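You operate a simulated robot arm through the tools that you are given. There is no shell and no other tool.

You run a simulated two-armed robot. Do the job below in one go: nothing can be reset, and whatever is moved stays where it is left.

Task
Mount the print in the tray with the slider at LIGHT.
Fine: one push on the green key, one cycle; pull the tray out again and switch the mounter off; vacuum, clamps and the other prints stay.
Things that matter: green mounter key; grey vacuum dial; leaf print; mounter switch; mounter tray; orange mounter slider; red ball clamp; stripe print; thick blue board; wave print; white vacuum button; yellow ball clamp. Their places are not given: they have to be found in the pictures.

It is judged by the outcome, as a careful person would: the job done as asked, and still so three seconds after it is handed in. It fails if anything else is knocked over, pushed out of place, dropped, spilled or broken.

Robot
Two 7-joint arms with fingered hands on one trunk that stands fixed in place. Base frame: the origin is at the foot of the trunk, x ahead of it, y to its left, z up. Readings come in mm, degrees, newtons and seconds.
The left shoulder is at [13, 173, 1327], the right one opposite. Each reaches about 777 mm from its shoulder. Payload 3.5 kg a hand.
Tool frame (each hand has its own): the origin (TCP) lies between the finger pads and is the grasp point; the fingertips stand 25 mm ahead of it; z points along the fingers, y is the line along which they close. The gripper opens to 88 mm; its body begins 29 mm behind the TCP. The gripper is a hand of 3 fingers: y runs from the thumb to the fingers, the wrist lies at [-13, -97, -162] in the tool frame, and closing takes about 1.5 s.
Orientation is told as [roll, pitch, yaw] about the base's x, y, z axes, in that order, counted from this pose: with the fingers straight down and the wrist toward the robot, the tool's x, y and z point along [0, 1, 0], [1, 0, 0] and [0, 0, -1] of the base frame.

Tools
- The arms move only by the tool arm_command. It takes "left_commands", "right_commands" or both (then of equal length, played together; a hand with none holds still); each is a list of rows, each a list of 3 entries, a list of its own where there are three numbers: the turn, a rotation vector about the tool's x, y, z in degrees, then the shift along the tool's x, y, z in m, then the closure in counts, from 0 (fully open) to 255 (shut). In form: [[[wx, wy, wz], [dx, dy, dz], claw], ...]. A call has 1 to 20 rows; each row shifts and turns the commanded pose from where the row before left it, along the tool's axes as they then stand. A row lasts 0.2 s, in which the tool goes at most 50 mm and 8.6 degrees; a call with a longer step from one row to the next is refused whole, and so is a gripper value outside its range. Where a pose cannot be reached the arm comes as near as it can. A force on the tool above 50 N (or 10 N above the force at the start of the call, whichever is more), or a blocked arm, ends the call early, and 0.2 s more pass. Each finger travels about 72 mm/s and halts on what it meets, pressing with about 26 N; the grip force reading is that of the motor and also rises with nothing between the fingers. The clock runs only during rows and for 0.2 s after the last one: add rows that do not move to give the fingers time. The reply holds the time, the measured pose of the TCP, the force on the tool along the base axes, the opening and the grip force, in the units named above and with some noise, with the torque about the TCP (base axes, N m) and any sound that the robot's microphone picked up.
- Cameras (640 x 400 px; columns grow to the right, rows downward): "scene" is now at [71.9, 36.2, 1548.5]; the picture's right is [0.42, -0.91, -0.00], its down [-0.59, -0.27, -0.76] and it looks along [0.69, 0.33, -0.65] (base axes); focal length 228 px, centre (320, 200). "left" rides on the left gripper at [-58, -85, -99] in its tool frame; the picture's right is [-0.67, -0.35, 0.66], its down [0.69, -0.63, 0.36] and it looks along [0.29, 0.69, 0.66] (tool axes); focal length 261 px, centre (320, 200). "right" rides on the right gripper at [58, -85, -100] in its tool frame; the picture's right is [-0.67, 0.35, -0.66], its down [-0.69, -0.63, 0.37] and it looks along [-0.29, 0.69, 0.66] (tool axes); focal length 261 px, centre (320, 200).
- grab_frame(camera): a new picture of that camera. No time passes.
- raise_lower(by): moves the trunk up (or, below 0, down) by that many mm; the arms and the scene camera ride with it, the base frame stays. It gives what a move gives, with no picture.
- set_grasp(shape, hand): the hand has 3 fingers and takes this shape, open, in about a second: jaw (thumb against the fingers, like two jaws); tri (thumb and two fingers); tip (a fingertip pinch); poke (one finger out to press); point (the index stretched); flat (the hand flat); cup (the hand cupped); fist (a fist). The gripper value then closes the fingers along that shape, each until it touches; the sizes above hold for jaw. It gives what a move gives, with no picture.
- head_to(pan, tilt): turns the head with the scene camera to pan (to the left, within 86 degrees either way) and tilt (down, from -29 to 69), counted from straight ahead of the robot (the tilt from the chest, where the trunk bows). It gives what a move gives.
- point_at(camera, pixels): for up to 12 pixels [column, row] of the newest picture of that camera ("zoom" is the newest enlarged one), the place [x, y, z] in the base frame of the surface seen there, good to about 2 mm. No time passes.
- close_up(camera, box): a new picture of the part [left, top, right, bottom] of that camera's present view, enlarged. No time passes.
- job_done(): hands the job in; it is judged then, once.

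Open the grippers and draw the arms clear of the work before you hand the job in, unless the task says otherwise.

The tools are called after "Emit:" as a command line: name --argument value ..., lists and objects as JSON in quotes. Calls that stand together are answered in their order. arm_command: Moves the arms, as the interface text tells. Its arguments: {"type":"object","properties":{"left_commands":{"type":"array"},"right_commands":{"type":"array"}},"required":[]} The other tools are called the same way: raise_lower (by) moves the trunk up or down; set_grasp (shape, hand) gives the hand a shape; head_to (pan, tilt) turns the head that bears the scene camera; grab_frame (camera) takes a picture; point_at (camera, pixels) gives the place of the surface under pixels of a picture; close_up (camera, box) takes an enlarged picture of a part of a camera's view; job_done () hands the job in.

At the start:

```text
clock: 0.0
left_tcp_pos: [389.0, 418.4, 1350.7]
left_tcp_rot: [0.0, -0.1, 0.0]
left_contact_force: [-0.2, 0.4, 0.0]
left_ft_torque: [-0.01, -0.01, -0.01]
left_grip_width: 87.5
left_finger_force: 0.1
left_shape: jaw
right_tcp_pos: [403.7, 8.7, 1405.6]
right_tcp_rot: [0.1, 0.1, 0.0]
right_contact_force: [-0.9, 0.0, -0.5]
right_ft_torque: [0.01, 0.01, -0.01]
right_grip_width: 87.7
right_finger_force: 0.1
right_shape: jaw
trunk travel left (down, up): [-400.0, 55.0]
head pan, tilt (commanded): [25.1, 39.8]
```

scene: 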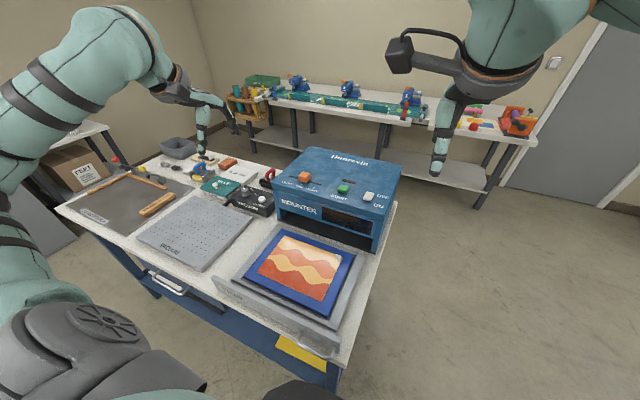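
right: 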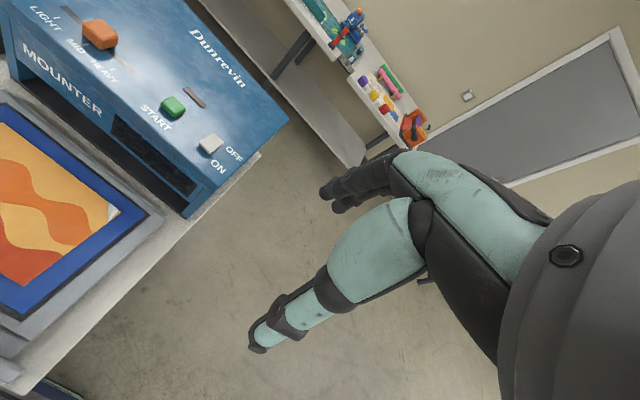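
left: 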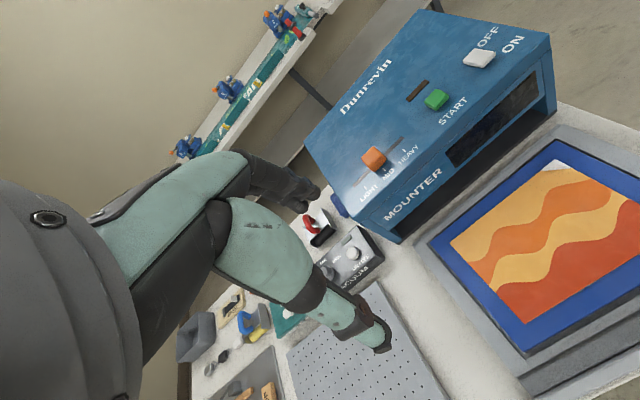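

The scene shows a blue mounter with slider (305,177), green key (343,188), switch (368,196) and the tray pulled out with the wave print. I take close-ups to see the details.

Emit:
close_up --camera "scene" --box '[200, 130, 420, 268]'

Emit:
close_up --camera "left" --box '[290, 0, 610, 200]'

Emit:
close_up --camera "scene" --box '[190, 210, 410, 348]'

```text
2.90 times, centred on (310, 199) of scene
```

zoom: 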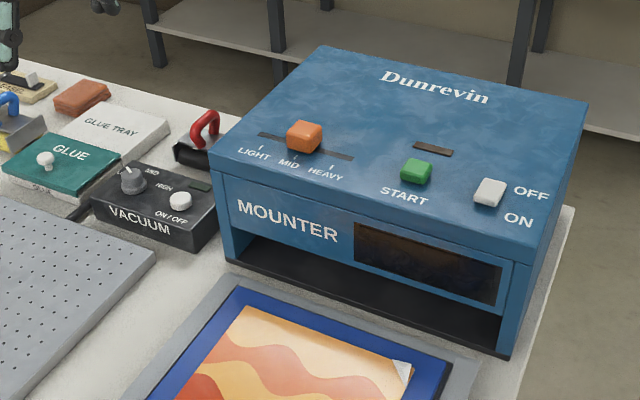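

```text
2.00 times, centred on (450, 100) of left
```

zoom: 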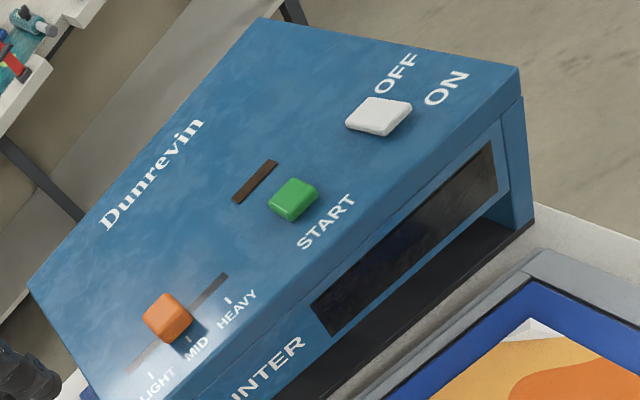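

```text
2.90 times, centred on (300, 279) of scene
```

zoom: 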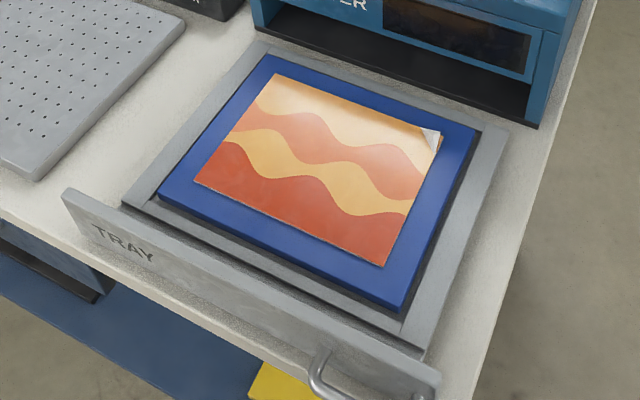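

I measure the machine's points: slider, key, switch, labels, tray corners and handle.

Emit:
close_up --camera "scene" --box '[270, 140, 410, 228]'

Emit:
grab_frame --camera "scene"

Emit:
point_at --camera "scene" --pixels '[[305, 175], [343, 187], [369, 195], [288, 178], [316, 150], [398, 168], [275, 184], [380, 214], [215, 280], [340, 350], [310, 342], [264, 262]]'

```text
4.55 times, centred on (340, 184) of scene
```

zoom: 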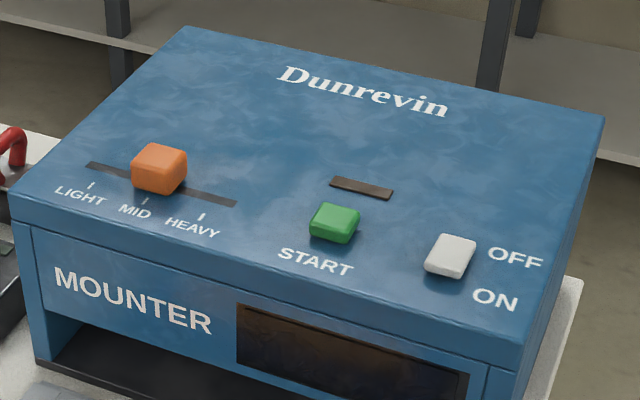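

```text
taken
```

scene: 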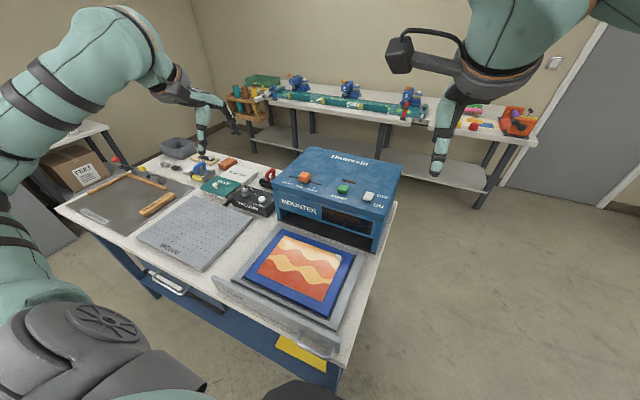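

```text
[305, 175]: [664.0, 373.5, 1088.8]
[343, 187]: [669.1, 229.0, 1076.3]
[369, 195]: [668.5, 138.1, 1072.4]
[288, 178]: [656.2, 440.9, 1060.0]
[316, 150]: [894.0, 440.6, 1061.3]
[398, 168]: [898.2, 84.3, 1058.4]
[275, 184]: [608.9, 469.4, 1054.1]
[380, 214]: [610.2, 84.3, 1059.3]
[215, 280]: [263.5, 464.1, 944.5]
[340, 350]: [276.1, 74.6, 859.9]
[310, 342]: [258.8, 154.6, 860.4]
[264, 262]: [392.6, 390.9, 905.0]
```

Next I look closely at the tray's front and handle, and at the switch.

Emit:
close_up --camera "scene" --box '[200, 260, 360, 360]'

Emit:
close_up --camera "left" --box '[410, 10, 570, 110]'

Emit:
close_up --camera "right" --box '[130, 70, 290, 170]'

```text
4.00 times, centred on (280, 310) of scene
```

zoom: 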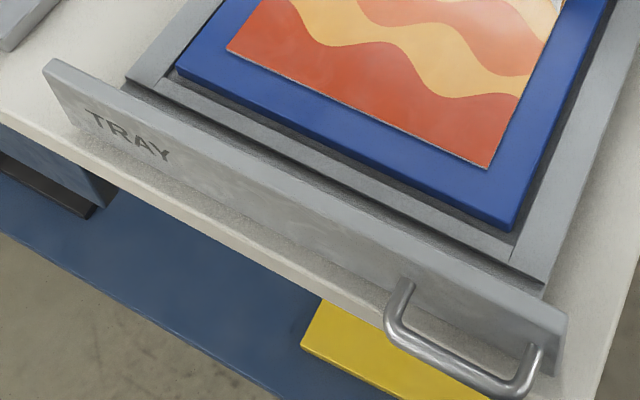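

```text
4.00 times, centred on (490, 60) of left
```

zoom: 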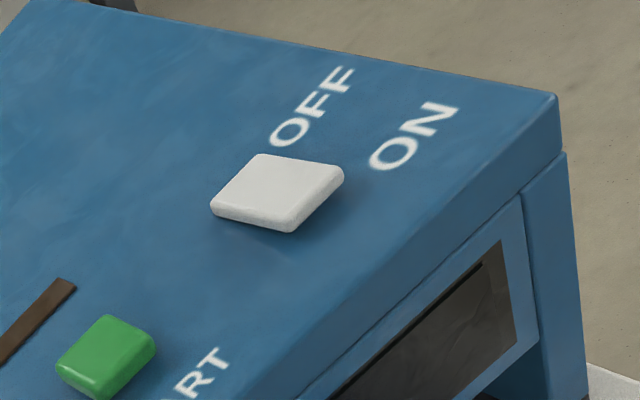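

```text
4.00 times, centred on (210, 120) of right
```

zoom: 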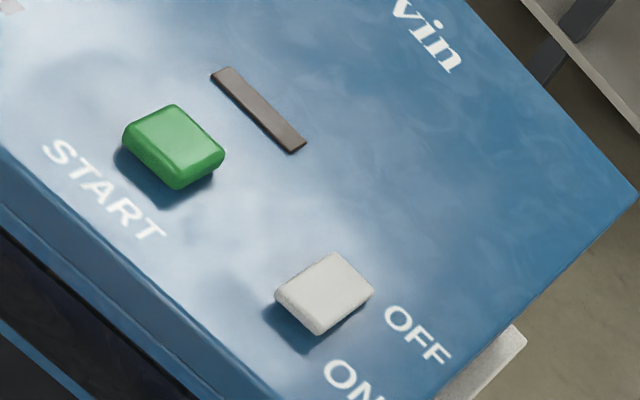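

The rocker switch seems tilted with its near (ON) side up, so it is off. I take a zoom of the handle for measurement.

Emit:
close_up --camera "scene" --box '[260, 310, 360, 372]'

```text
6.40 times, centred on (310, 341) of scene
```

zoom: 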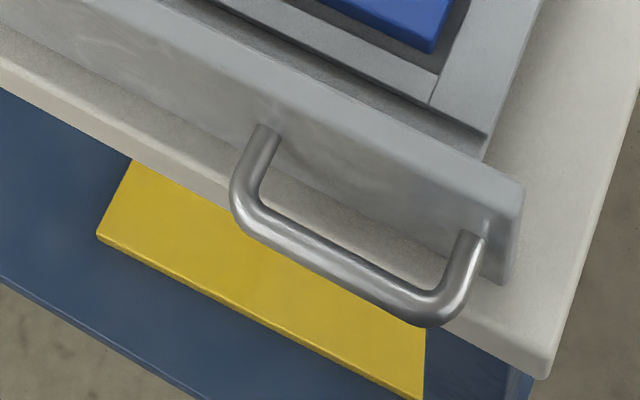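

The handle is a U bar from (262,135) to (465,245). I measure its points and the tray front panel.

Emit:
point_at --camera "zoom" --pixels '[[262, 133], [240, 195], [290, 238], [340, 265], [390, 290], [430, 308], [468, 240], [515, 185], [300, 115], [440, 175], [540, 360], [400, 60]]'

```text
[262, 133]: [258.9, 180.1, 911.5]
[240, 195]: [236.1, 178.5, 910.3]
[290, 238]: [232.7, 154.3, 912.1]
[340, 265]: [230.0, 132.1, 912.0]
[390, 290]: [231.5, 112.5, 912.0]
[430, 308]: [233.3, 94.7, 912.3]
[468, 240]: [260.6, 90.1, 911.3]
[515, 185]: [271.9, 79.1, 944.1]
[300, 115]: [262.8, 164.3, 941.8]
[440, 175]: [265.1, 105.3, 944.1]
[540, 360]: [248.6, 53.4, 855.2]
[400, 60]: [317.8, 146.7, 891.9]
```

The handle bar lies at x≈230, y 92–178, z≈906. Next I zoom on the slider area for exact positions.

Emit:
close_up --camera "scene" --box '[275, 160, 339, 200]'

```text
10.00 times, centred on (307, 180) of scene
```

zoom: 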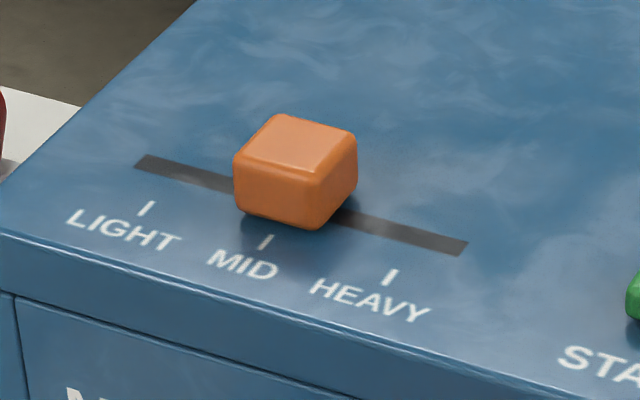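

The knob stands at about MID. I measure ticks, slot ends and knob corners.

Emit:
point_at --camera "zoom" --pixels '[[148, 207], [265, 242], [391, 276], [145, 162], [460, 247], [273, 120], [350, 135], [315, 172], [240, 160], [285, 195], [335, 185], [295, 145]]'

Emit:
close_up --camera "scene" --box '[325, 172, 389, 212]'

```text
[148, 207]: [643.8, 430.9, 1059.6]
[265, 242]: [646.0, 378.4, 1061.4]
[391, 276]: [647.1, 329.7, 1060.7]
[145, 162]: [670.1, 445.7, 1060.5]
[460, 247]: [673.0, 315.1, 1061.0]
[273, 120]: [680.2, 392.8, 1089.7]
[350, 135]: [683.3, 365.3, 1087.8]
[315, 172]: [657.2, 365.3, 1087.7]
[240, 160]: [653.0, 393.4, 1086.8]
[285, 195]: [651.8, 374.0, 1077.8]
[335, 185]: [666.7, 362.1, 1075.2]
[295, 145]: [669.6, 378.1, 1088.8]
```

```text
10.00 times, centred on (357, 192) of scene
```

zoom: 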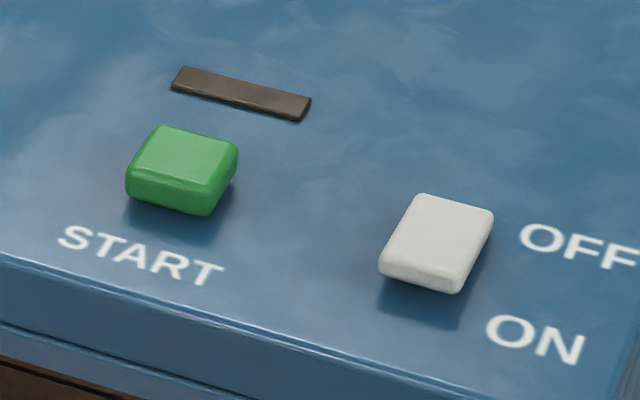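

Slider ticks: LIGHT y≈431, MID≈379, knob centre (667,379). Now the switch and green key points.

Emit:
point_at --camera "zoom" --pixels '[[420, 200], [488, 215], [390, 258], [455, 275], [437, 237], [158, 133], [232, 150], [135, 172], [205, 190], [183, 160], [240, 95], [385, 275]]'

```text
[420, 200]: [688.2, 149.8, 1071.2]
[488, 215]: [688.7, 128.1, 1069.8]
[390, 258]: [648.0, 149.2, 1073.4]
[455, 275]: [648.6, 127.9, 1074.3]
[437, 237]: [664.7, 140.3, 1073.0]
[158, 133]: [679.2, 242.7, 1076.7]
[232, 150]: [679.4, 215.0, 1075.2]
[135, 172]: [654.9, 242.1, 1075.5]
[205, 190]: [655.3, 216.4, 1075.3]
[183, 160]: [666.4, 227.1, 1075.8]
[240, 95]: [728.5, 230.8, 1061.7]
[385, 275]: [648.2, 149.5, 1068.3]
```

Switch: x 648–689, y 127–150, near end raised (1074 vs 1070). Green key centre (667,229), top 1076. I set the right hand to the poke shape to see where its fingertip stands.

Emit:
set_grasp --shape "poke" --hand "right"

Emit:
grab_frame --camera "right"

Emit:
grab_frame --camera "scene"

```text
clock: 0.9
left_tcp_pos: [388.7, 417.3, 1350.1]
left_tcp_rot: [-0.1, -0.1, -0.1]
left_contact_force: [-0.1, 0.0, -0.9]
left_ft_torque: [0.01, 0.0, 0.01]
left_grip_width: 87.5
left_finger_force: 0.0
left_shape: jaw
right_tcp_pos: [403.4, 9.4, 1405.8]
right_tcp_rot: [0.1, 0.0, 0.2]
right_contact_force: [0.2, -0.5, 0.9]
right_ft_torque: [0.03, -0.04, 0.01]
right_grip_width: 0.0
right_finger_force: 0.0
right_shape: poke
trunk travel left (down, up): [-400.0, 55.0]
head pan, tilt (commanded): [25.1, 39.8]
```

```text
taken
```

right: 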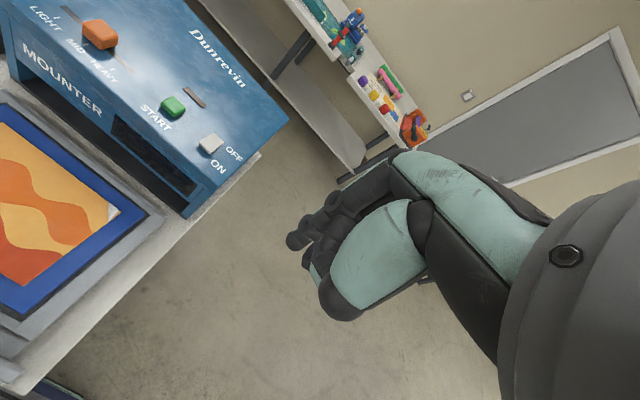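

```text
taken
```

scene: 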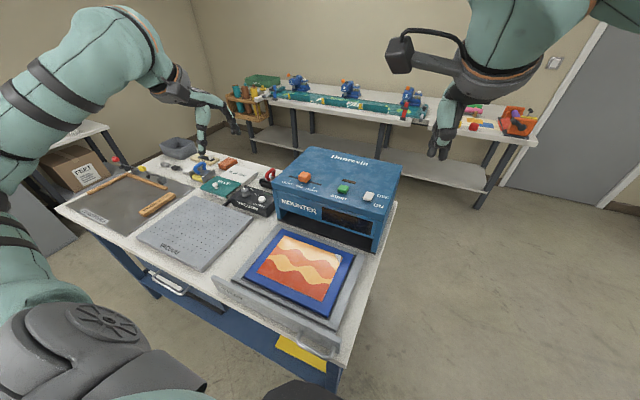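

I zoom on the right hand in poke shape, near (340,240).

Emit:
close_up --camera "right" --box '[250, 150, 450, 340]'

Emit:
close_up --camera "scene" --box '[380, 20, 560, 170]'

```text
2.11 times, centred on (350, 245) of right
```

zoom: 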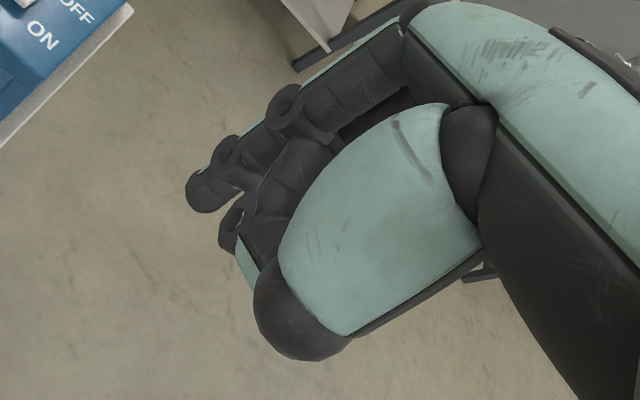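

```text
2.67 times, centred on (470, 95) of scene
```

zoom: 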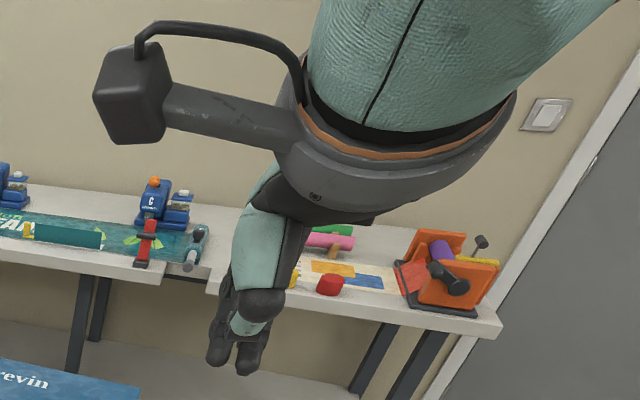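

I measure where the visible fingertips of the poke shape are.

Emit:
point_at --camera "right" --pixels '[[295, 240], [293, 243], [310, 257], [309, 266], [340, 312], [330, 205], [372, 180], [325, 217], [306, 228]]'

Emit:
point_at --camera "zoom" --pixels '[[217, 358], [250, 365], [262, 305], [215, 330], [245, 345], [225, 300], [243, 328]]'

```text
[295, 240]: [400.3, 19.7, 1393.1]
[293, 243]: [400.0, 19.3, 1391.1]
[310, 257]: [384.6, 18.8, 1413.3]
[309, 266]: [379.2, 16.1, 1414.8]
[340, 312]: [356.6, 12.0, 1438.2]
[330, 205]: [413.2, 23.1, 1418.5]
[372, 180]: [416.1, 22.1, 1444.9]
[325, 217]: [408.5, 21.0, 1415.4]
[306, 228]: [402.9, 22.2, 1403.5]
```

```text
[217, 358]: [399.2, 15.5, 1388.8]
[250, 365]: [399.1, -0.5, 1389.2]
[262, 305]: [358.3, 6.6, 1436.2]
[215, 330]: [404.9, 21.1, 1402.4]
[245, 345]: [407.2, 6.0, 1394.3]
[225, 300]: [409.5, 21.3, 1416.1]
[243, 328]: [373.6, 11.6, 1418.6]
```

The poke shape shows two tips close together near the TCP column. I try the "point" shape to compare.

Emit:
set_grasp --shape "point" --hand "right"

Emit:
close_up --camera "right" --box '[230, 150, 430, 340]'

Emit:
close_up --camera "scene" --box '[400, 60, 500, 190]'

```text
clock: 1.8
left_tcp_pos: [389.5, 418.2, 1349.4]
left_tcp_rot: [0.1, -0.1, 0.0]
left_contact_force: [0.1, -0.4, -0.7]
left_ft_torque: [0.0, -0.01, 0.02]
left_grip_width: 87.6
left_finger_force: 0.0
left_shape: jaw
right_tcp_pos: [404.0, 8.2, 1405.5]
right_tcp_rot: [0.0, 0.0, 0.0]
right_contact_force: [0.7, 0.9, -0.1]
right_ft_torque: [-0.01, -0.01, -0.01]
right_grip_width: 0.0
right_finger_force: 0.1
right_shape: point
trunk travel left (down, up): [-400.0, 55.0]
head pan, tilt (commanded): [25.1, 39.8]
```

```text
2.11 times, centred on (330, 245) of right
```

zoom: 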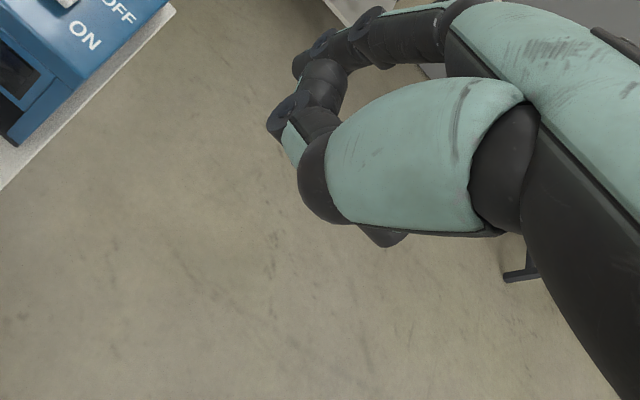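

```text
3.08 times, centred on (450, 125) of scene
```

zoom: 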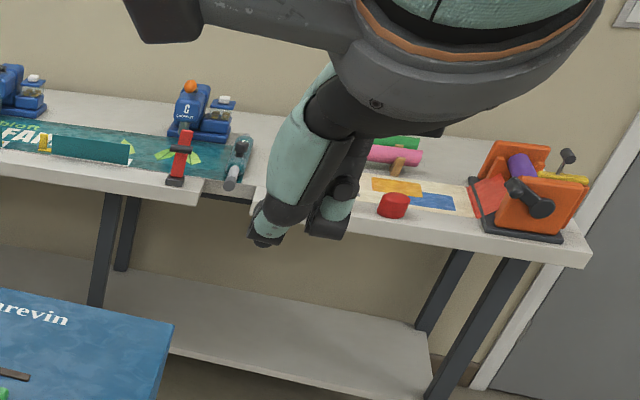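

The poke shape is better for pressing, so I put the right hand back in it. Meanwhile the left hand (open jaw) goes above the slider knob at (667,379).

Emit:
set_grasp --shape "poke" --hand "right"

Emit:
arm_command --left_commands '[[[0, 0, 0], [-0.005, 0.035, 0.0], 0], [[0, 0, 0], [-0.005, 0.035, 0.0], 0], [[0, 0, 0], [-0.005, 0.035, 0.0], 0], [[0, 0, 0], [-0.005, 0.035, 0.0], 0], [[0, 0, 0], [-0.005, 0.035, 0.0], 0], [[0, 0, 0], [-0.005, 0.035, 0.02], 0], [[0, 0, 0], [-0.005, 0.035, 0.03], 0], [[0, 0, 0], [-0.005, 0.033, 0.035], 0], [[0, 0, 0], [0, 0, 0.035], 0], [[0, 0, 0], [0, 0, 0.035], 0], [[0, 0, 0], [0, 0, 0.02], 0], [[0, 0, 0], [0, 0, 0], 0]]'

Emit:
grab_frame --camera "left"

Emit:
grab_frame --camera "scene"

```text
clock: 2.7
left_tcp_pos: [389.6, 417.4, 1349.3]
left_tcp_rot: [0.0, -0.1, 0.0]
left_contact_force: [-0.4, -0.4, 0.6]
left_ft_torque: [-0.01, -0.01, 0.0]
left_grip_width: 87.5
left_finger_force: 0.0
left_shape: jaw
right_tcp_pos: [404.1, 8.1, 1405.5]
right_tcp_rot: [0.0, 0.1, 0.1]
right_contact_force: [-0.4, 0.4, 0.8]
right_ft_torque: [0.01, -0.01, 0.0]
right_grip_width: 0.0
right_finger_force: 0.2
right_shape: poke
trunk travel left (down, up): [-400.0, 55.0]
head pan, tilt (commanded): [25.1, 39.8]
```

```text
clock: 5.3
left_tcp_pos: [666.8, 376.8, 1175.2]
left_tcp_rot: [0.1, 0.0, -0.1]
left_contact_force: [0.0, 0.3, -0.6]
left_ft_torque: [-0.02, -0.02, 0.01]
left_grip_width: 88.0
left_finger_force: 0.1
left_shape: jaw
right_tcp_pos: [405.0, 8.6, 1404.8]
right_tcp_rot: [-0.1, 0.0, 0.1]
right_contact_force: [0.4, 0.2, -0.3]
right_ft_torque: [0.02, 0.02, -0.01]
right_grip_width: 0.0
right_finger_force: 0.1
right_shape: poke
trunk travel left (down, up): [-400.0, 55.0]
head pan, tilt (commanded): [25.1, 39.8]
```

```text
taken
```

left: 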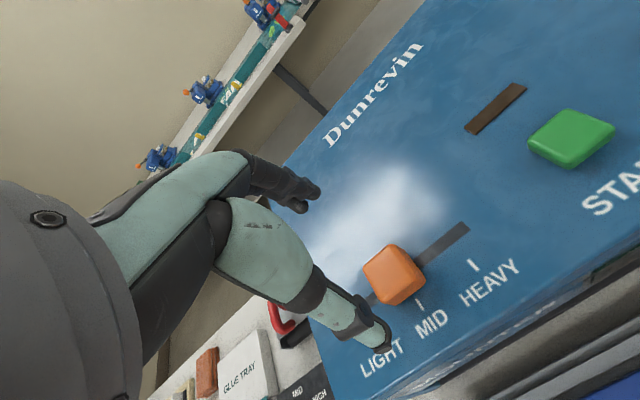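

```text
taken
```

scene: 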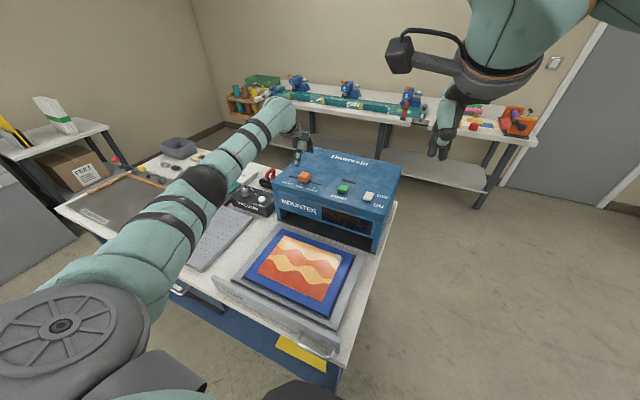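

The left hand stands above the knob. I check the elbow height at (205,188) and forearm over the bench before going down.

Emit:
point_at --camera "scene" --pixels '[[205, 185], [215, 210], [190, 240], [250, 150], [225, 190], [130, 270]]'

Emit:
arm_command --left_commands '[[[0, 0, 0], [0.001, 0, 0.03], 0], [[0, 0, 0], [0, 0, 0.03], 0], [[0, 0, 0], [0, 0, 0.015], 0], [[0, 0, 0], [0, 0, 0.005], 0], [[0, 0, 0], [0, 0, 0], 0]]'

Emit:
grab_frame --camera "left"

Emit:
close_up --camera "scene" --box '[250, 110, 410, 210]'

```text
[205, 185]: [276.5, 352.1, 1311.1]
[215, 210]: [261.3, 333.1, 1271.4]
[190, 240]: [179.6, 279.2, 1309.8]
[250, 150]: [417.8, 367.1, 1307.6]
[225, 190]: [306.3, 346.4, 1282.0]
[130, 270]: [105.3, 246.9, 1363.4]
```

```text
clock: 6.5
left_tcp_pos: [668.4, 378.4, 1095.2]
left_tcp_rot: [0.0, 0.1, 0.0]
left_contact_force: [-0.4, 0.0, -0.1]
left_ft_torque: [0.0, 0.01, 0.0]
left_grip_width: 87.8
left_finger_force: 0.1
left_shape: jaw
right_tcp_pos: [404.2, 9.1, 1404.9]
right_tcp_rot: [0.0, 0.1, 0.1]
right_contact_force: [-0.1, 0.3, 0.1]
right_ft_torque: [-0.01, 0.01, -0.01]
right_grip_width: 0.0
right_finger_force: 0.0
right_shape: poke
trunk travel left (down, up): [-400.0, 55.0]
head pan, tilt (commanded): [25.1, 39.8]
```

```text
taken
```

left: 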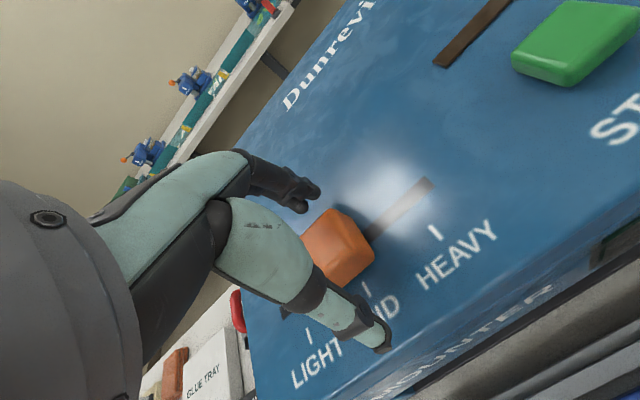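

```text
4.00 times, centred on (330, 160) of scene
```

zoom: 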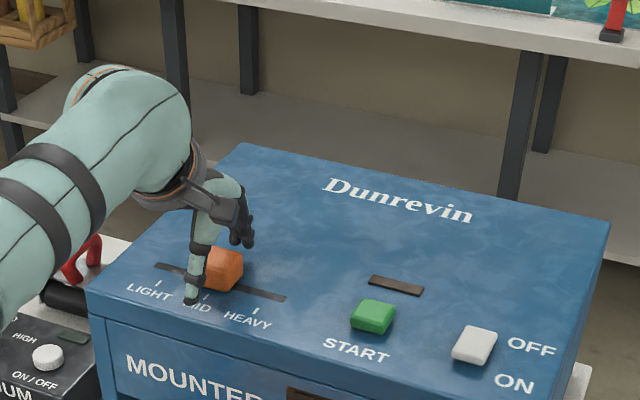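

The knob lies between thumb and fingers. I close the left hand on it.

Emit:
arm_command --left_commands '[[[0, 0, 0], [0, 0, 0], 255], [[0, 0, 0], [0, 0, 0], 255], [[0, 0, 0], [0, 0, 0], 255], [[0, 0, 0], [0, 0, 0], 255], [[0, 0, 0], [0, 0, 0], 255], [[0, 0, 0], [0, 0, 0], 255]]'

Emit:
grab_frame --camera "left"

Emit:
close_up --camera "scene" --box '[250, 110, 410, 210]'

```text
clock: 7.9
left_tcp_pos: [666.6, 377.7, 1094.3]
left_tcp_rot: [0.0, 0.0, 0.0]
left_contact_force: [-0.6, -0.1, -1.5]
left_ft_torque: [-0.05, -0.01, 0.01]
left_grip_width: 30.5
left_finger_force: 26.1
left_shape: jaw
right_tcp_pos: [404.2, 8.5, 1406.5]
right_tcp_rot: [0.1, 0.1, 0.0]
right_contact_force: [0.2, -0.6, -0.5]
right_ft_torque: [0.02, 0.03, 0.01]
right_grip_width: 0.0
right_finger_force: 0.0
right_shape: poke
trunk travel left (down, up): [-400.0, 55.0]
head pan, tilt (commanded): [25.1, 39.8]
```

```text
taken
```

left: 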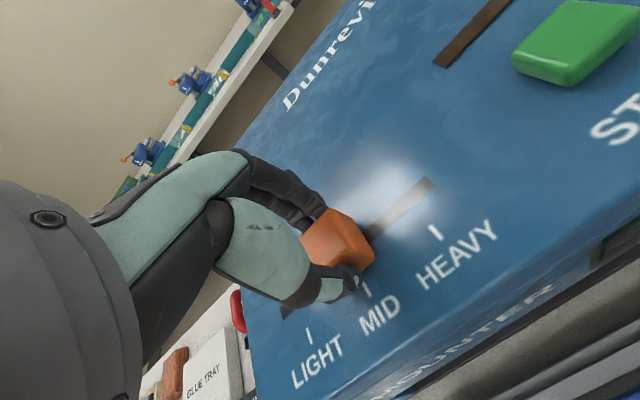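

```text
4.00 times, centred on (330, 160) of scene
```

zoom: 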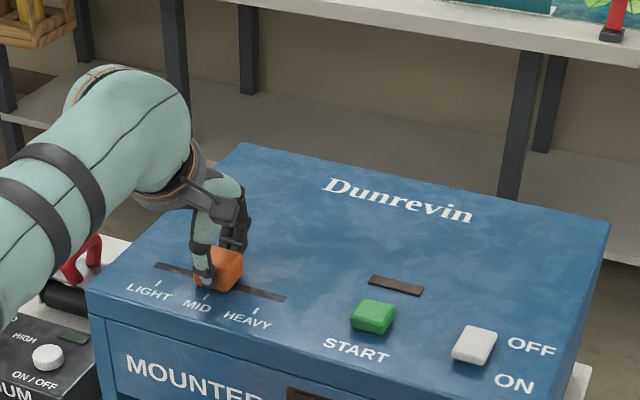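

The knob is held (30.5 mm, 26 N). I slide it +52 mm in y (tool x) to LIGHT.

Emit:
arm_command --left_commands '[[[0, 0, 0], [0.008, 0, 0], 255], [[0, 0, 0], [0.01, 0, 0], 255], [[0, 0, 0], [0.01, 0, 0], 255], [[0, 0, 0], [0.01, 0, 0], 255], [[0, 0, 0], [0.008, 0, 0], 255], [[0, 0, 0], [0.006, 0, 0], 255], [[0, 0, 0], [0, 0, 0], 255], [[0, 0, 0], [0, 0, 0], 255]]'

Emit:
grab_frame --camera "left"

Emit:
close_up --camera "scene" --box '[250, 110, 410, 210]'

```text
clock: 9.7
left_tcp_pos: [667.5, 429.7, 1095.1]
left_tcp_rot: [0.1, -0.1, 0.0]
left_contact_force: [-1.4, -6.6, 0.8]
left_ft_torque: [-0.13, 0.01, -0.12]
left_grip_width: 30.6
left_finger_force: 25.9
left_shape: jaw
right_tcp_pos: [403.6, 7.3, 1406.3]
right_tcp_rot: [0.1, -0.1, 0.0]
right_contact_force: [-0.4, -0.1, -1.3]
right_ft_torque: [0.02, 0.0, -0.03]
right_grip_width: 0.1
right_finger_force: 0.1
right_shape: poke
trunk travel left (down, up): [-400.0, 55.0]
head pan, tilt (commanded): [25.1, 39.8]
```

```text
taken
```

left: 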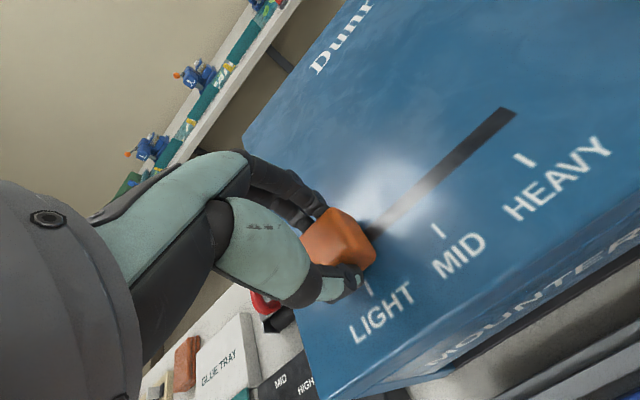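

```text
4.00 times, centred on (330, 160) of scene
```

zoom: 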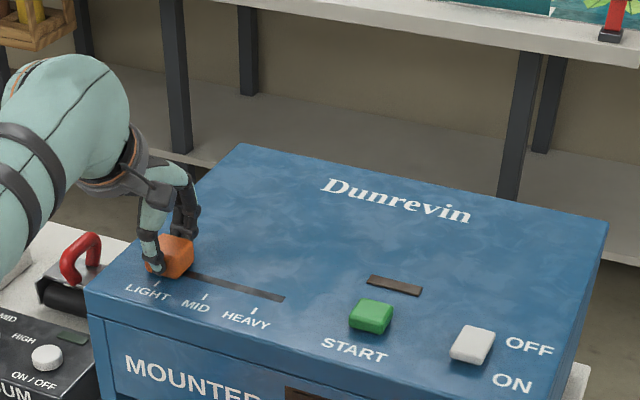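

The knob is at LIGHT with a small stop force. I open and lift the left hand straight up.

Emit:
arm_command --left_commands '[[[0, 0, 0], [0, 0, 0], 0], [[0, 0, 0], [0, 0, 0], 0], [[0, 0, 0], [0, 0, 0], 0], [[0, 0, 0], [0, 0, 0], 0], [[0, 0, 0], [0, 0, 0], 0], [[0, 0, 0], [0, 0, -0.02], 0], [[0, 0, 0], [0, 0, -0.03], 0], [[0, 0, 0], [0, 0, -0.04], 0], [[0, 0, 0], [0, 0, -0.04], 0], [[0, 0, 0], [0, 0, 0], 0]]'

Emit:
close_up --camera "scene" --box '[275, 160, 339, 200]'

```text
clock: 11.9
left_tcp_pos: [668.1, 430.3, 1224.3]
left_tcp_rot: [-0.1, -0.1, -0.1]
left_contact_force: [-0.3, 0.3, -0.2]
left_ft_torque: [0.03, -0.02, 0.03]
left_grip_width: 87.5
left_finger_force: 0.1
left_shape: jaw
right_tcp_pos: [403.9, 8.4, 1405.6]
right_tcp_rot: [0.0, 0.1, 0.2]
right_contact_force: [0.0, 0.4, 0.1]
right_ft_torque: [0.0, 0.01, 0.01]
right_grip_width: 0.0
right_finger_force: 0.1
right_shape: poke
trunk travel left (down, up): [-400.0, 55.0]
head pan, tilt (commanded): [25.1, 39.8]
```

```text
10.00 times, centred on (307, 180) of scene
```

zoom: 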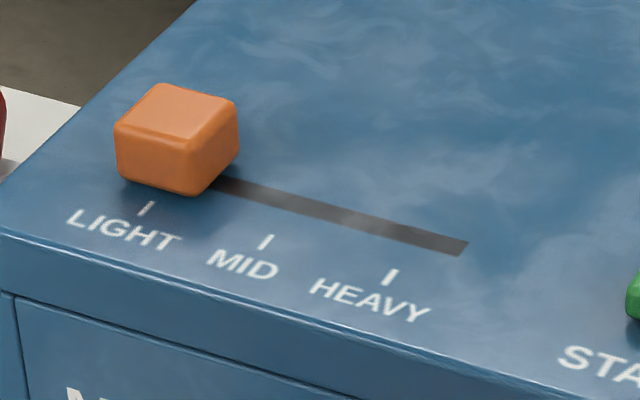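

The slider is clearly at LIGHT. Now the right hand in poke shape goes above the switch's near end, (653,139).

Emit:
point_at --camera "zoom" --pixels '[[178, 115], [160, 90], [235, 105], [120, 130], [195, 142]]'

Emit:
arm_command --right_commands '[[[0, 0, 0], [0.0163, 0.0311, 0], 0], [[0, 0, 0], [0.0163, 0.0311, 0], 0], [[0, 0, 0], [0.0163, 0.0311, 0], 0], [[0, 0, 0], [0.0163, 0.0311, 0], 0], [[0, 0, 0], [0.0163, 0.0311, 0.02], 0], [[0, 0, 0], [0.0163, 0.0311, 0.03], 0], [[0, 0, 0], [0.0163, 0.0311, 0.03], 0], [[0, 0, 0], [0.0163, 0.0311, 0.03], 0], [[0, 0, 0], [0, 0, 0.04], 0], [[0, 0, 0], [0, 0, 0.04], 0], [[0, 0, 0], [0, 0, 0.04], 0], [[0, 0, 0], [0, 0, 0.02], 0], [[0, 0, 0], [0, 0, 0], 0]]'

Emit:
grab_frame --camera "right"

Emit:
grab_frame --camera "scene"

```text
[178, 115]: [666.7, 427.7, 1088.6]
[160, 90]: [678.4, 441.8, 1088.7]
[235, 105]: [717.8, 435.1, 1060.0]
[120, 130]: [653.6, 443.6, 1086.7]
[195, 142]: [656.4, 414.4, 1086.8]
```

```text
clock: 14.7
left_tcp_pos: [666.8, 430.7, 1223.5]
left_tcp_rot: [0.0, -0.1, 0.0]
left_contact_force: [0.2, 1.2, 0.9]
left_ft_torque: [-0.03, 0.02, 0.01]
left_grip_width: 87.6
left_finger_force: 0.1
left_shape: jaw
right_tcp_pos: [608.4, 101.0, 1151.4]
right_tcp_rot: [0.1, 0.0, 0.1]
right_contact_force: [0.3, 1.4, -0.3]
right_ft_torque: [0.03, -0.02, 0.03]
right_grip_width: 0.2
right_finger_force: 0.1
right_shape: poke
right hand out of reach, approached as far as the arm can: row 7, 8
trunk travel left (down, up): [-400.0, 55.0]
head pan, tilt (commanded): [25.1, 39.8]
```

```text
taken
```

right: 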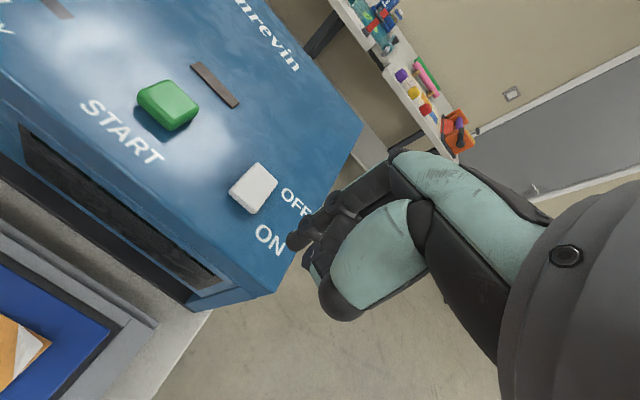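

```text
taken
```

scene: 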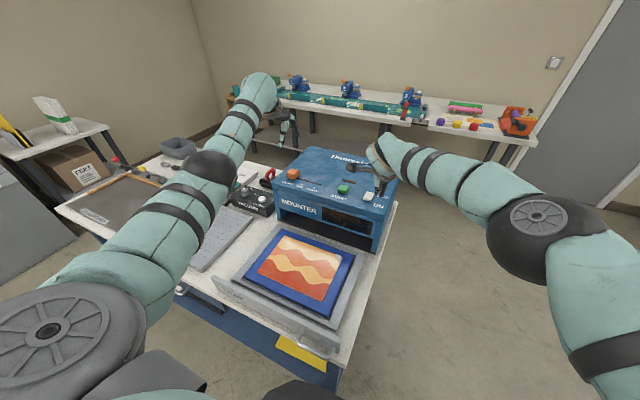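

The right arm is near its limit here (crossing the body), so I retreat it and will use the left hand for the switch and key. I move the right hand up and back, out of the way.

Emit:
arm_command --right_commands '[[[0, 0, 0], [0, -0.01, -0.03], 0], [[0, 0, 0], [-0.01, -0.03, -0.03], 0], [[0, 0, 0], [-0.02, -0.035, -0.02], 0], [[0, 0, 0], [-0.02, -0.035, -0.02], 0], [[0, 0, 0], [-0.02, -0.035, -0.02], 0], [[0, 0, 0], [-0.02, -0.035, -0.02], 0], [[0, 0, 0], [-0.02, -0.03, -0.02], 0], [[0, 0, 0], [-0.03, 0, -0.02], 0], [[0, 0, 0], [-0.03, 0, -0.02], 0], [[0, 0, 0], [-0.03, 0, 0], 0], [[0, 0, 0], [0, 0, 0], 0]]'

Emit:
set_grasp --shape "poke" --hand "left"

Emit:
grab_frame --camera "left"

Emit:
close_up --camera "scene" --box '[220, 60, 380, 160]'

```text
clock: 17.1
left_tcp_pos: [667.5, 430.0, 1223.5]
left_tcp_rot: [0.1, 0.0, 0.0]
left_contact_force: [-0.1, -0.6, -0.1]
left_ft_torque: [-0.04, -0.05, 0.0]
left_grip_width: 87.7
left_finger_force: 0.0
left_shape: jaw
right_tcp_pos: [401.7, -102.8, 1351.8]
right_tcp_rot: [0.0, 0.1, 0.1]
right_contact_force: [-0.2, 0.2, -0.3]
right_ft_torque: [-0.02, -0.04, -0.03]
right_grip_width: 0.1
right_finger_force: 0.1
right_shape: poke
trunk travel left (down, up): [-400.0, 55.0]
head pan, tilt (commanded): [25.1, 39.8]
```

```text
clock: 18.0
left_tcp_pos: [666.1, 430.3, 1224.4]
left_tcp_rot: [0.0, 0.0, -0.1]
left_contact_force: [-0.2, -0.6, -0.6]
left_ft_torque: [-0.02, -0.01, 0.01]
left_grip_width: 0.2
left_finger_force: 0.0
left_shape: poke
right_tcp_pos: [402.2, -102.2, 1352.8]
right_tcp_rot: [0.0, 0.1, 0.1]
right_contact_force: [0.2, -0.6, 0.1]
right_ft_torque: [0.05, -0.02, 0.0]
right_grip_width: 0.2
right_finger_force: 0.1
right_shape: poke
trunk travel left (down, up): [-400.0, 55.0]
head pan, tilt (commanded): [25.1, 39.8]
```

```text
taken
```

left: 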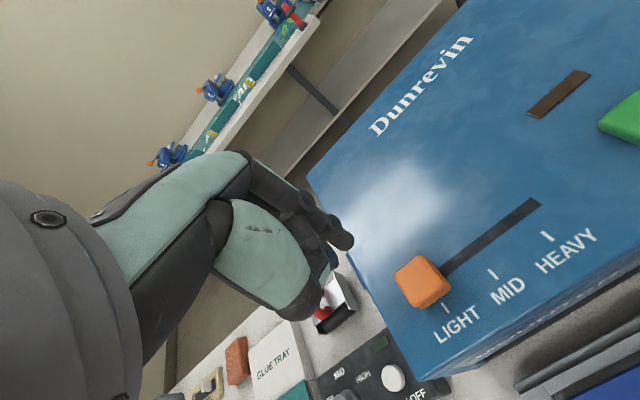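

```text
4.00 times, centred on (300, 110) of scene
```

zoom: 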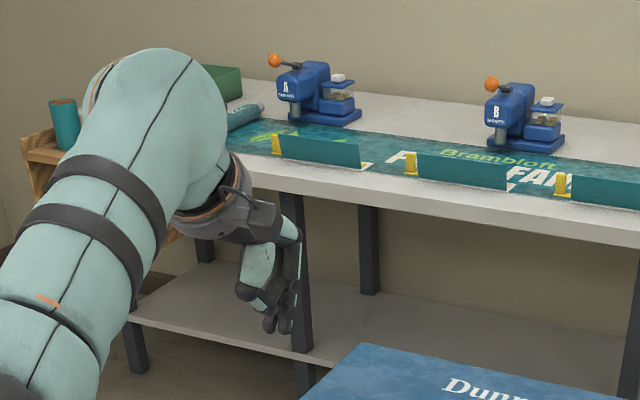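

I measure the left poke fingertips at (347,243) and around.

Emit:
point_at --camera "left" --pixels '[[347, 243], [343, 236], [350, 238], [332, 262], [328, 250], [318, 213], [335, 228], [325, 280], [300, 310]]'

Emit:
point_at --camera "zoom" --pixels '[[268, 325], [286, 328], [283, 305], [297, 300], [245, 292], [252, 308]]'

```text
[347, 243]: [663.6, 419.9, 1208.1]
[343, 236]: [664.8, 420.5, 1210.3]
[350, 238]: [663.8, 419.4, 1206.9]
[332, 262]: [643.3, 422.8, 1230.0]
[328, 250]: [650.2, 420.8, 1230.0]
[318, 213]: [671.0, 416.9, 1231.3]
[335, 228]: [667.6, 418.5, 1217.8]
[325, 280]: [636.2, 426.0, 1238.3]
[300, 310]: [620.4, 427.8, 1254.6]
```

```text
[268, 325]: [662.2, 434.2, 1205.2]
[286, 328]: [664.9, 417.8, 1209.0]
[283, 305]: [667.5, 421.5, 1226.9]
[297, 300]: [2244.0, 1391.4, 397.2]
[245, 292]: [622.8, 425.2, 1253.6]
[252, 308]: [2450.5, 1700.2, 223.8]
```

The tips stand about ±8 mm around the TCP line and ~25 mm below it. I move the left hand over the switch's near end at (655,139), staying high, then down to z≈1130.

Emit:
arm_command --left_commands '[[[0, 0, 0], [-0.0364, -0.0014, 0], 0], [[0, 0, 0], [-0.0364, -0.0014, 0], 0], [[0, 0, 0], [-0.0364, -0.0014, 0], 0], [[0, 0, 0], [-0.0364, -0.0014, 0], 0], [[0, 0, 0], [-0.0364, -0.0014, 0], 0], [[0, 0, 0], [-0.0364, -0.0014, 0], 0], [[0, 0, 0], [-0.0364, -0.0014, 0], 0], [[0, 0, 0], [-0.0364, -0.0014, 0], 0], [[0, 0, 0], [0, 0, 0.035], 0], [[0, 0, 0], [0, 0, 0.035], 0], [[0, 0, 0], [0, 0, 0.024], 0], [[0, 0, 0], [0, 0, 0], 0]]'

Emit:
grab_frame --camera "left"

Emit:
grab_frame --camera "scene"

Emit:
close_up --camera "scene" --box '[300, 130, 428, 210]'

```text
clock: 20.6
left_tcp_pos: [657.4, 139.8, 1131.5]
left_tcp_rot: [0.1, -0.1, 0.0]
left_contact_force: [-1.5, -0.1, 0.2]
left_ft_torque: [0.0, 0.01, 0.01]
left_grip_width: 0.1
left_finger_force: 0.1
left_shape: poke
right_tcp_pos: [402.1, -101.6, 1352.1]
right_tcp_rot: [0.0, -0.1, 0.1]
right_contact_force: [0.1, -0.2, -0.8]
right_ft_torque: [0.01, -0.02, 0.0]
right_grip_width: 0.0
right_finger_force: 0.1
right_shape: poke
trunk travel left (down, up): [-400.0, 55.0]
head pan, tilt (commanded): [25.1, 39.8]
```

```text
taken
```

left: 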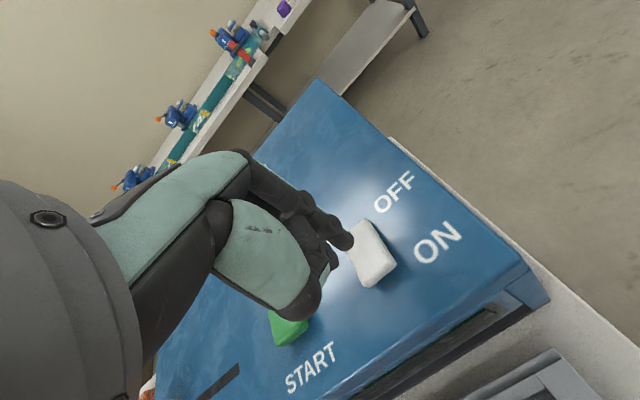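

```text
taken
```

scene: 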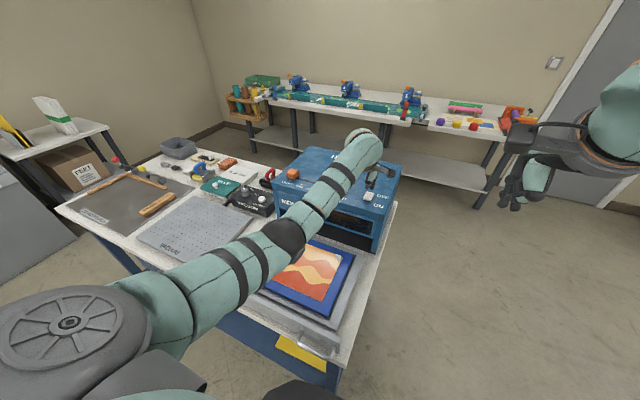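

```text
5.00 times, centred on (364, 170) of scene
```

zoom: 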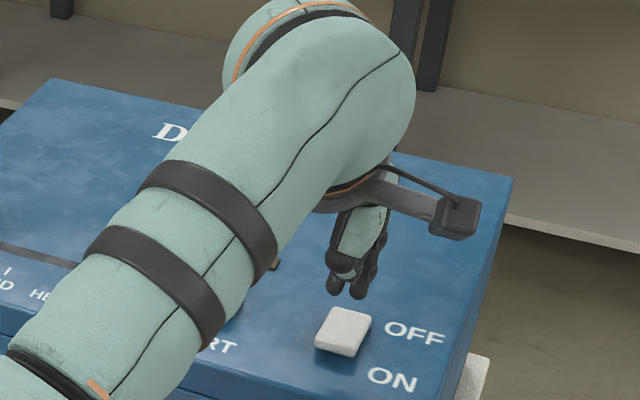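

The fingers are above the switch. I go down onto the near end in small steps, watching the force.

Emit:
arm_command --left_commands '[[[0, 0, 0], [0, -0.004, 0.015], 0], [[0, 0, 0], [0, 0, 0.012], 0], [[0, 0, 0], [0, 0, 0.003], 0], [[0, 0, 0], [0, 0, 0.003], 0], [[0, 0, 0], [0, 0, 0.002], 0], [[0, 0, 0], [0, 0, 0], 0]]'

Emit:
close_up --camera "scene" --box '[300, 130, 428, 210]'

Emit:
close_up --camera "left" --box '[260, 150, 480, 320]'

```text
clock: 22.0
left_tcp_pos: [653.3, 139.1, 1095.6]
left_tcp_rot: [0.2, -0.2, 0.0]
left_contact_force: [0.1, 0.4, 0.5]
left_ft_torque: [-0.02, 0.01, 0.01]
left_grip_width: 0.0
left_finger_force: 0.1
left_shape: poke
right_tcp_pos: [402.1, -101.9, 1351.6]
right_tcp_rot: [0.0, 0.0, 0.1]
right_contact_force: [0.2, -0.1, -0.3]
right_ft_torque: [-0.03, -0.02, 0.01]
right_grip_width: 0.1
right_finger_force: 0.1
right_shape: poke
trunk travel left (down, up): [-400.0, 55.0]
head pan, tilt (commanded): [25.1, 39.8]
```

```text
5.00 times, centred on (364, 170) of scene
```

zoom: 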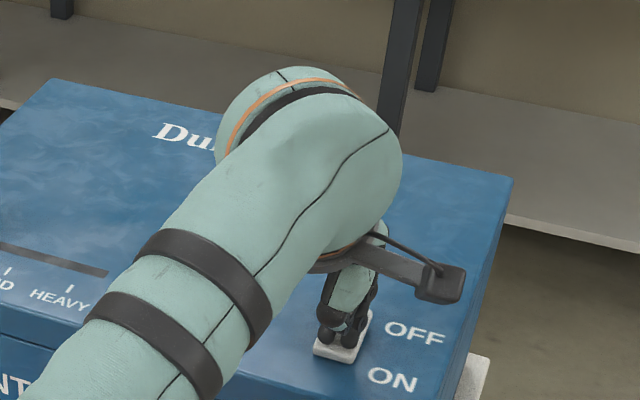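

```text
2.35 times, centred on (370, 235) of left
```

zoom: 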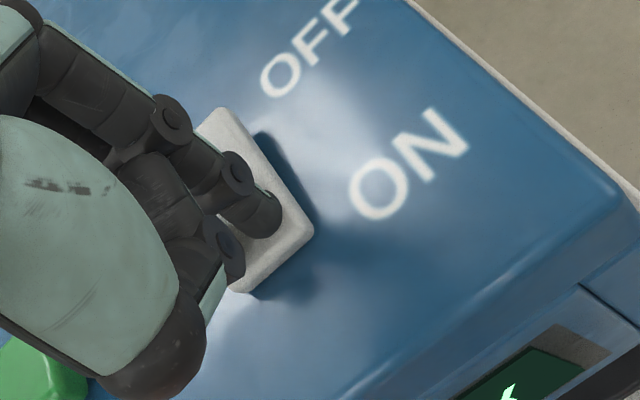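

The front display is now lit green at (510,390) of the zoom, so the switch seems to have flipped on. I lift the hand and look.

Emit:
arm_command --left_commands '[[[0, 0, 0], [0, 0, -0.02], 0], [[0, 0, 0], [0, 0, -0.04], 0], [[0, 0, 0], [0, 0, -0.04], 0], [[0, 0, 0], [0.04, -0.02, -0.02], 0], [[0, 0, 0], [0.04, -0.02, 0], 0], [[0, 0, 0], [0.04, 0, 0], 0], [[0, 0, 0], [0.04, 0, 0], 0], [[0, 0, 0], [0.04, 0, 0], 0], [[0, 0, 0], [0.04, 0, 0], 0], [[0, 0, 0], [0, 0, 0], 0]]'

Emit:
grab_frame --camera "scene"

Emit:
close_up --camera "scene" --box '[310, 165, 406, 225]'

Emit:
close_up --camera "scene" --box '[310, 200, 390, 250]'

```text
clock: 24.2
left_tcp_pos: [612.1, 378.6, 1217.9]
left_tcp_rot: [0.1, -0.1, 0.0]
left_contact_force: [0.3, 0.0, 0.7]
left_ft_torque: [0.0, 0.01, 0.03]
left_grip_width: 0.1
left_finger_force: 0.0
left_shape: poke
right_tcp_pos: [402.0, -102.4, 1351.7]
right_tcp_rot: [0.0, 0.1, 0.0]
right_contact_force: [-0.1, 0.7, -0.5]
right_ft_torque: [0.02, 0.03, -0.01]
right_grip_width: 0.0
right_finger_force: 0.1
right_shape: poke
trunk travel left (down, up): [-400.0, 55.0]
head pan, tilt (commanded): [25.1, 39.8]
```

```text
taken
```

scene: 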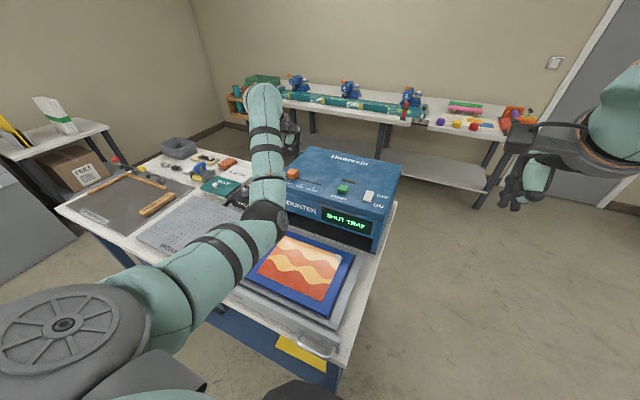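

```text
6.67 times, centred on (358, 195) of scene
```

zoom: 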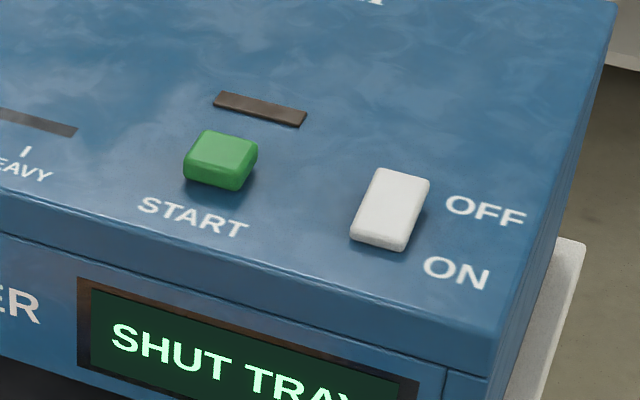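

```text
8.00 times, centred on (350, 225) of scene
```

zoom: 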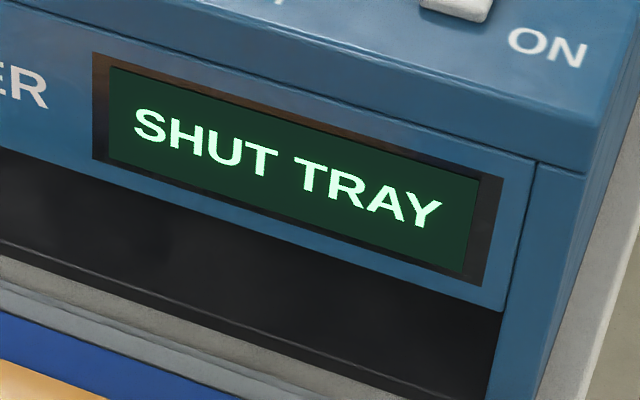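

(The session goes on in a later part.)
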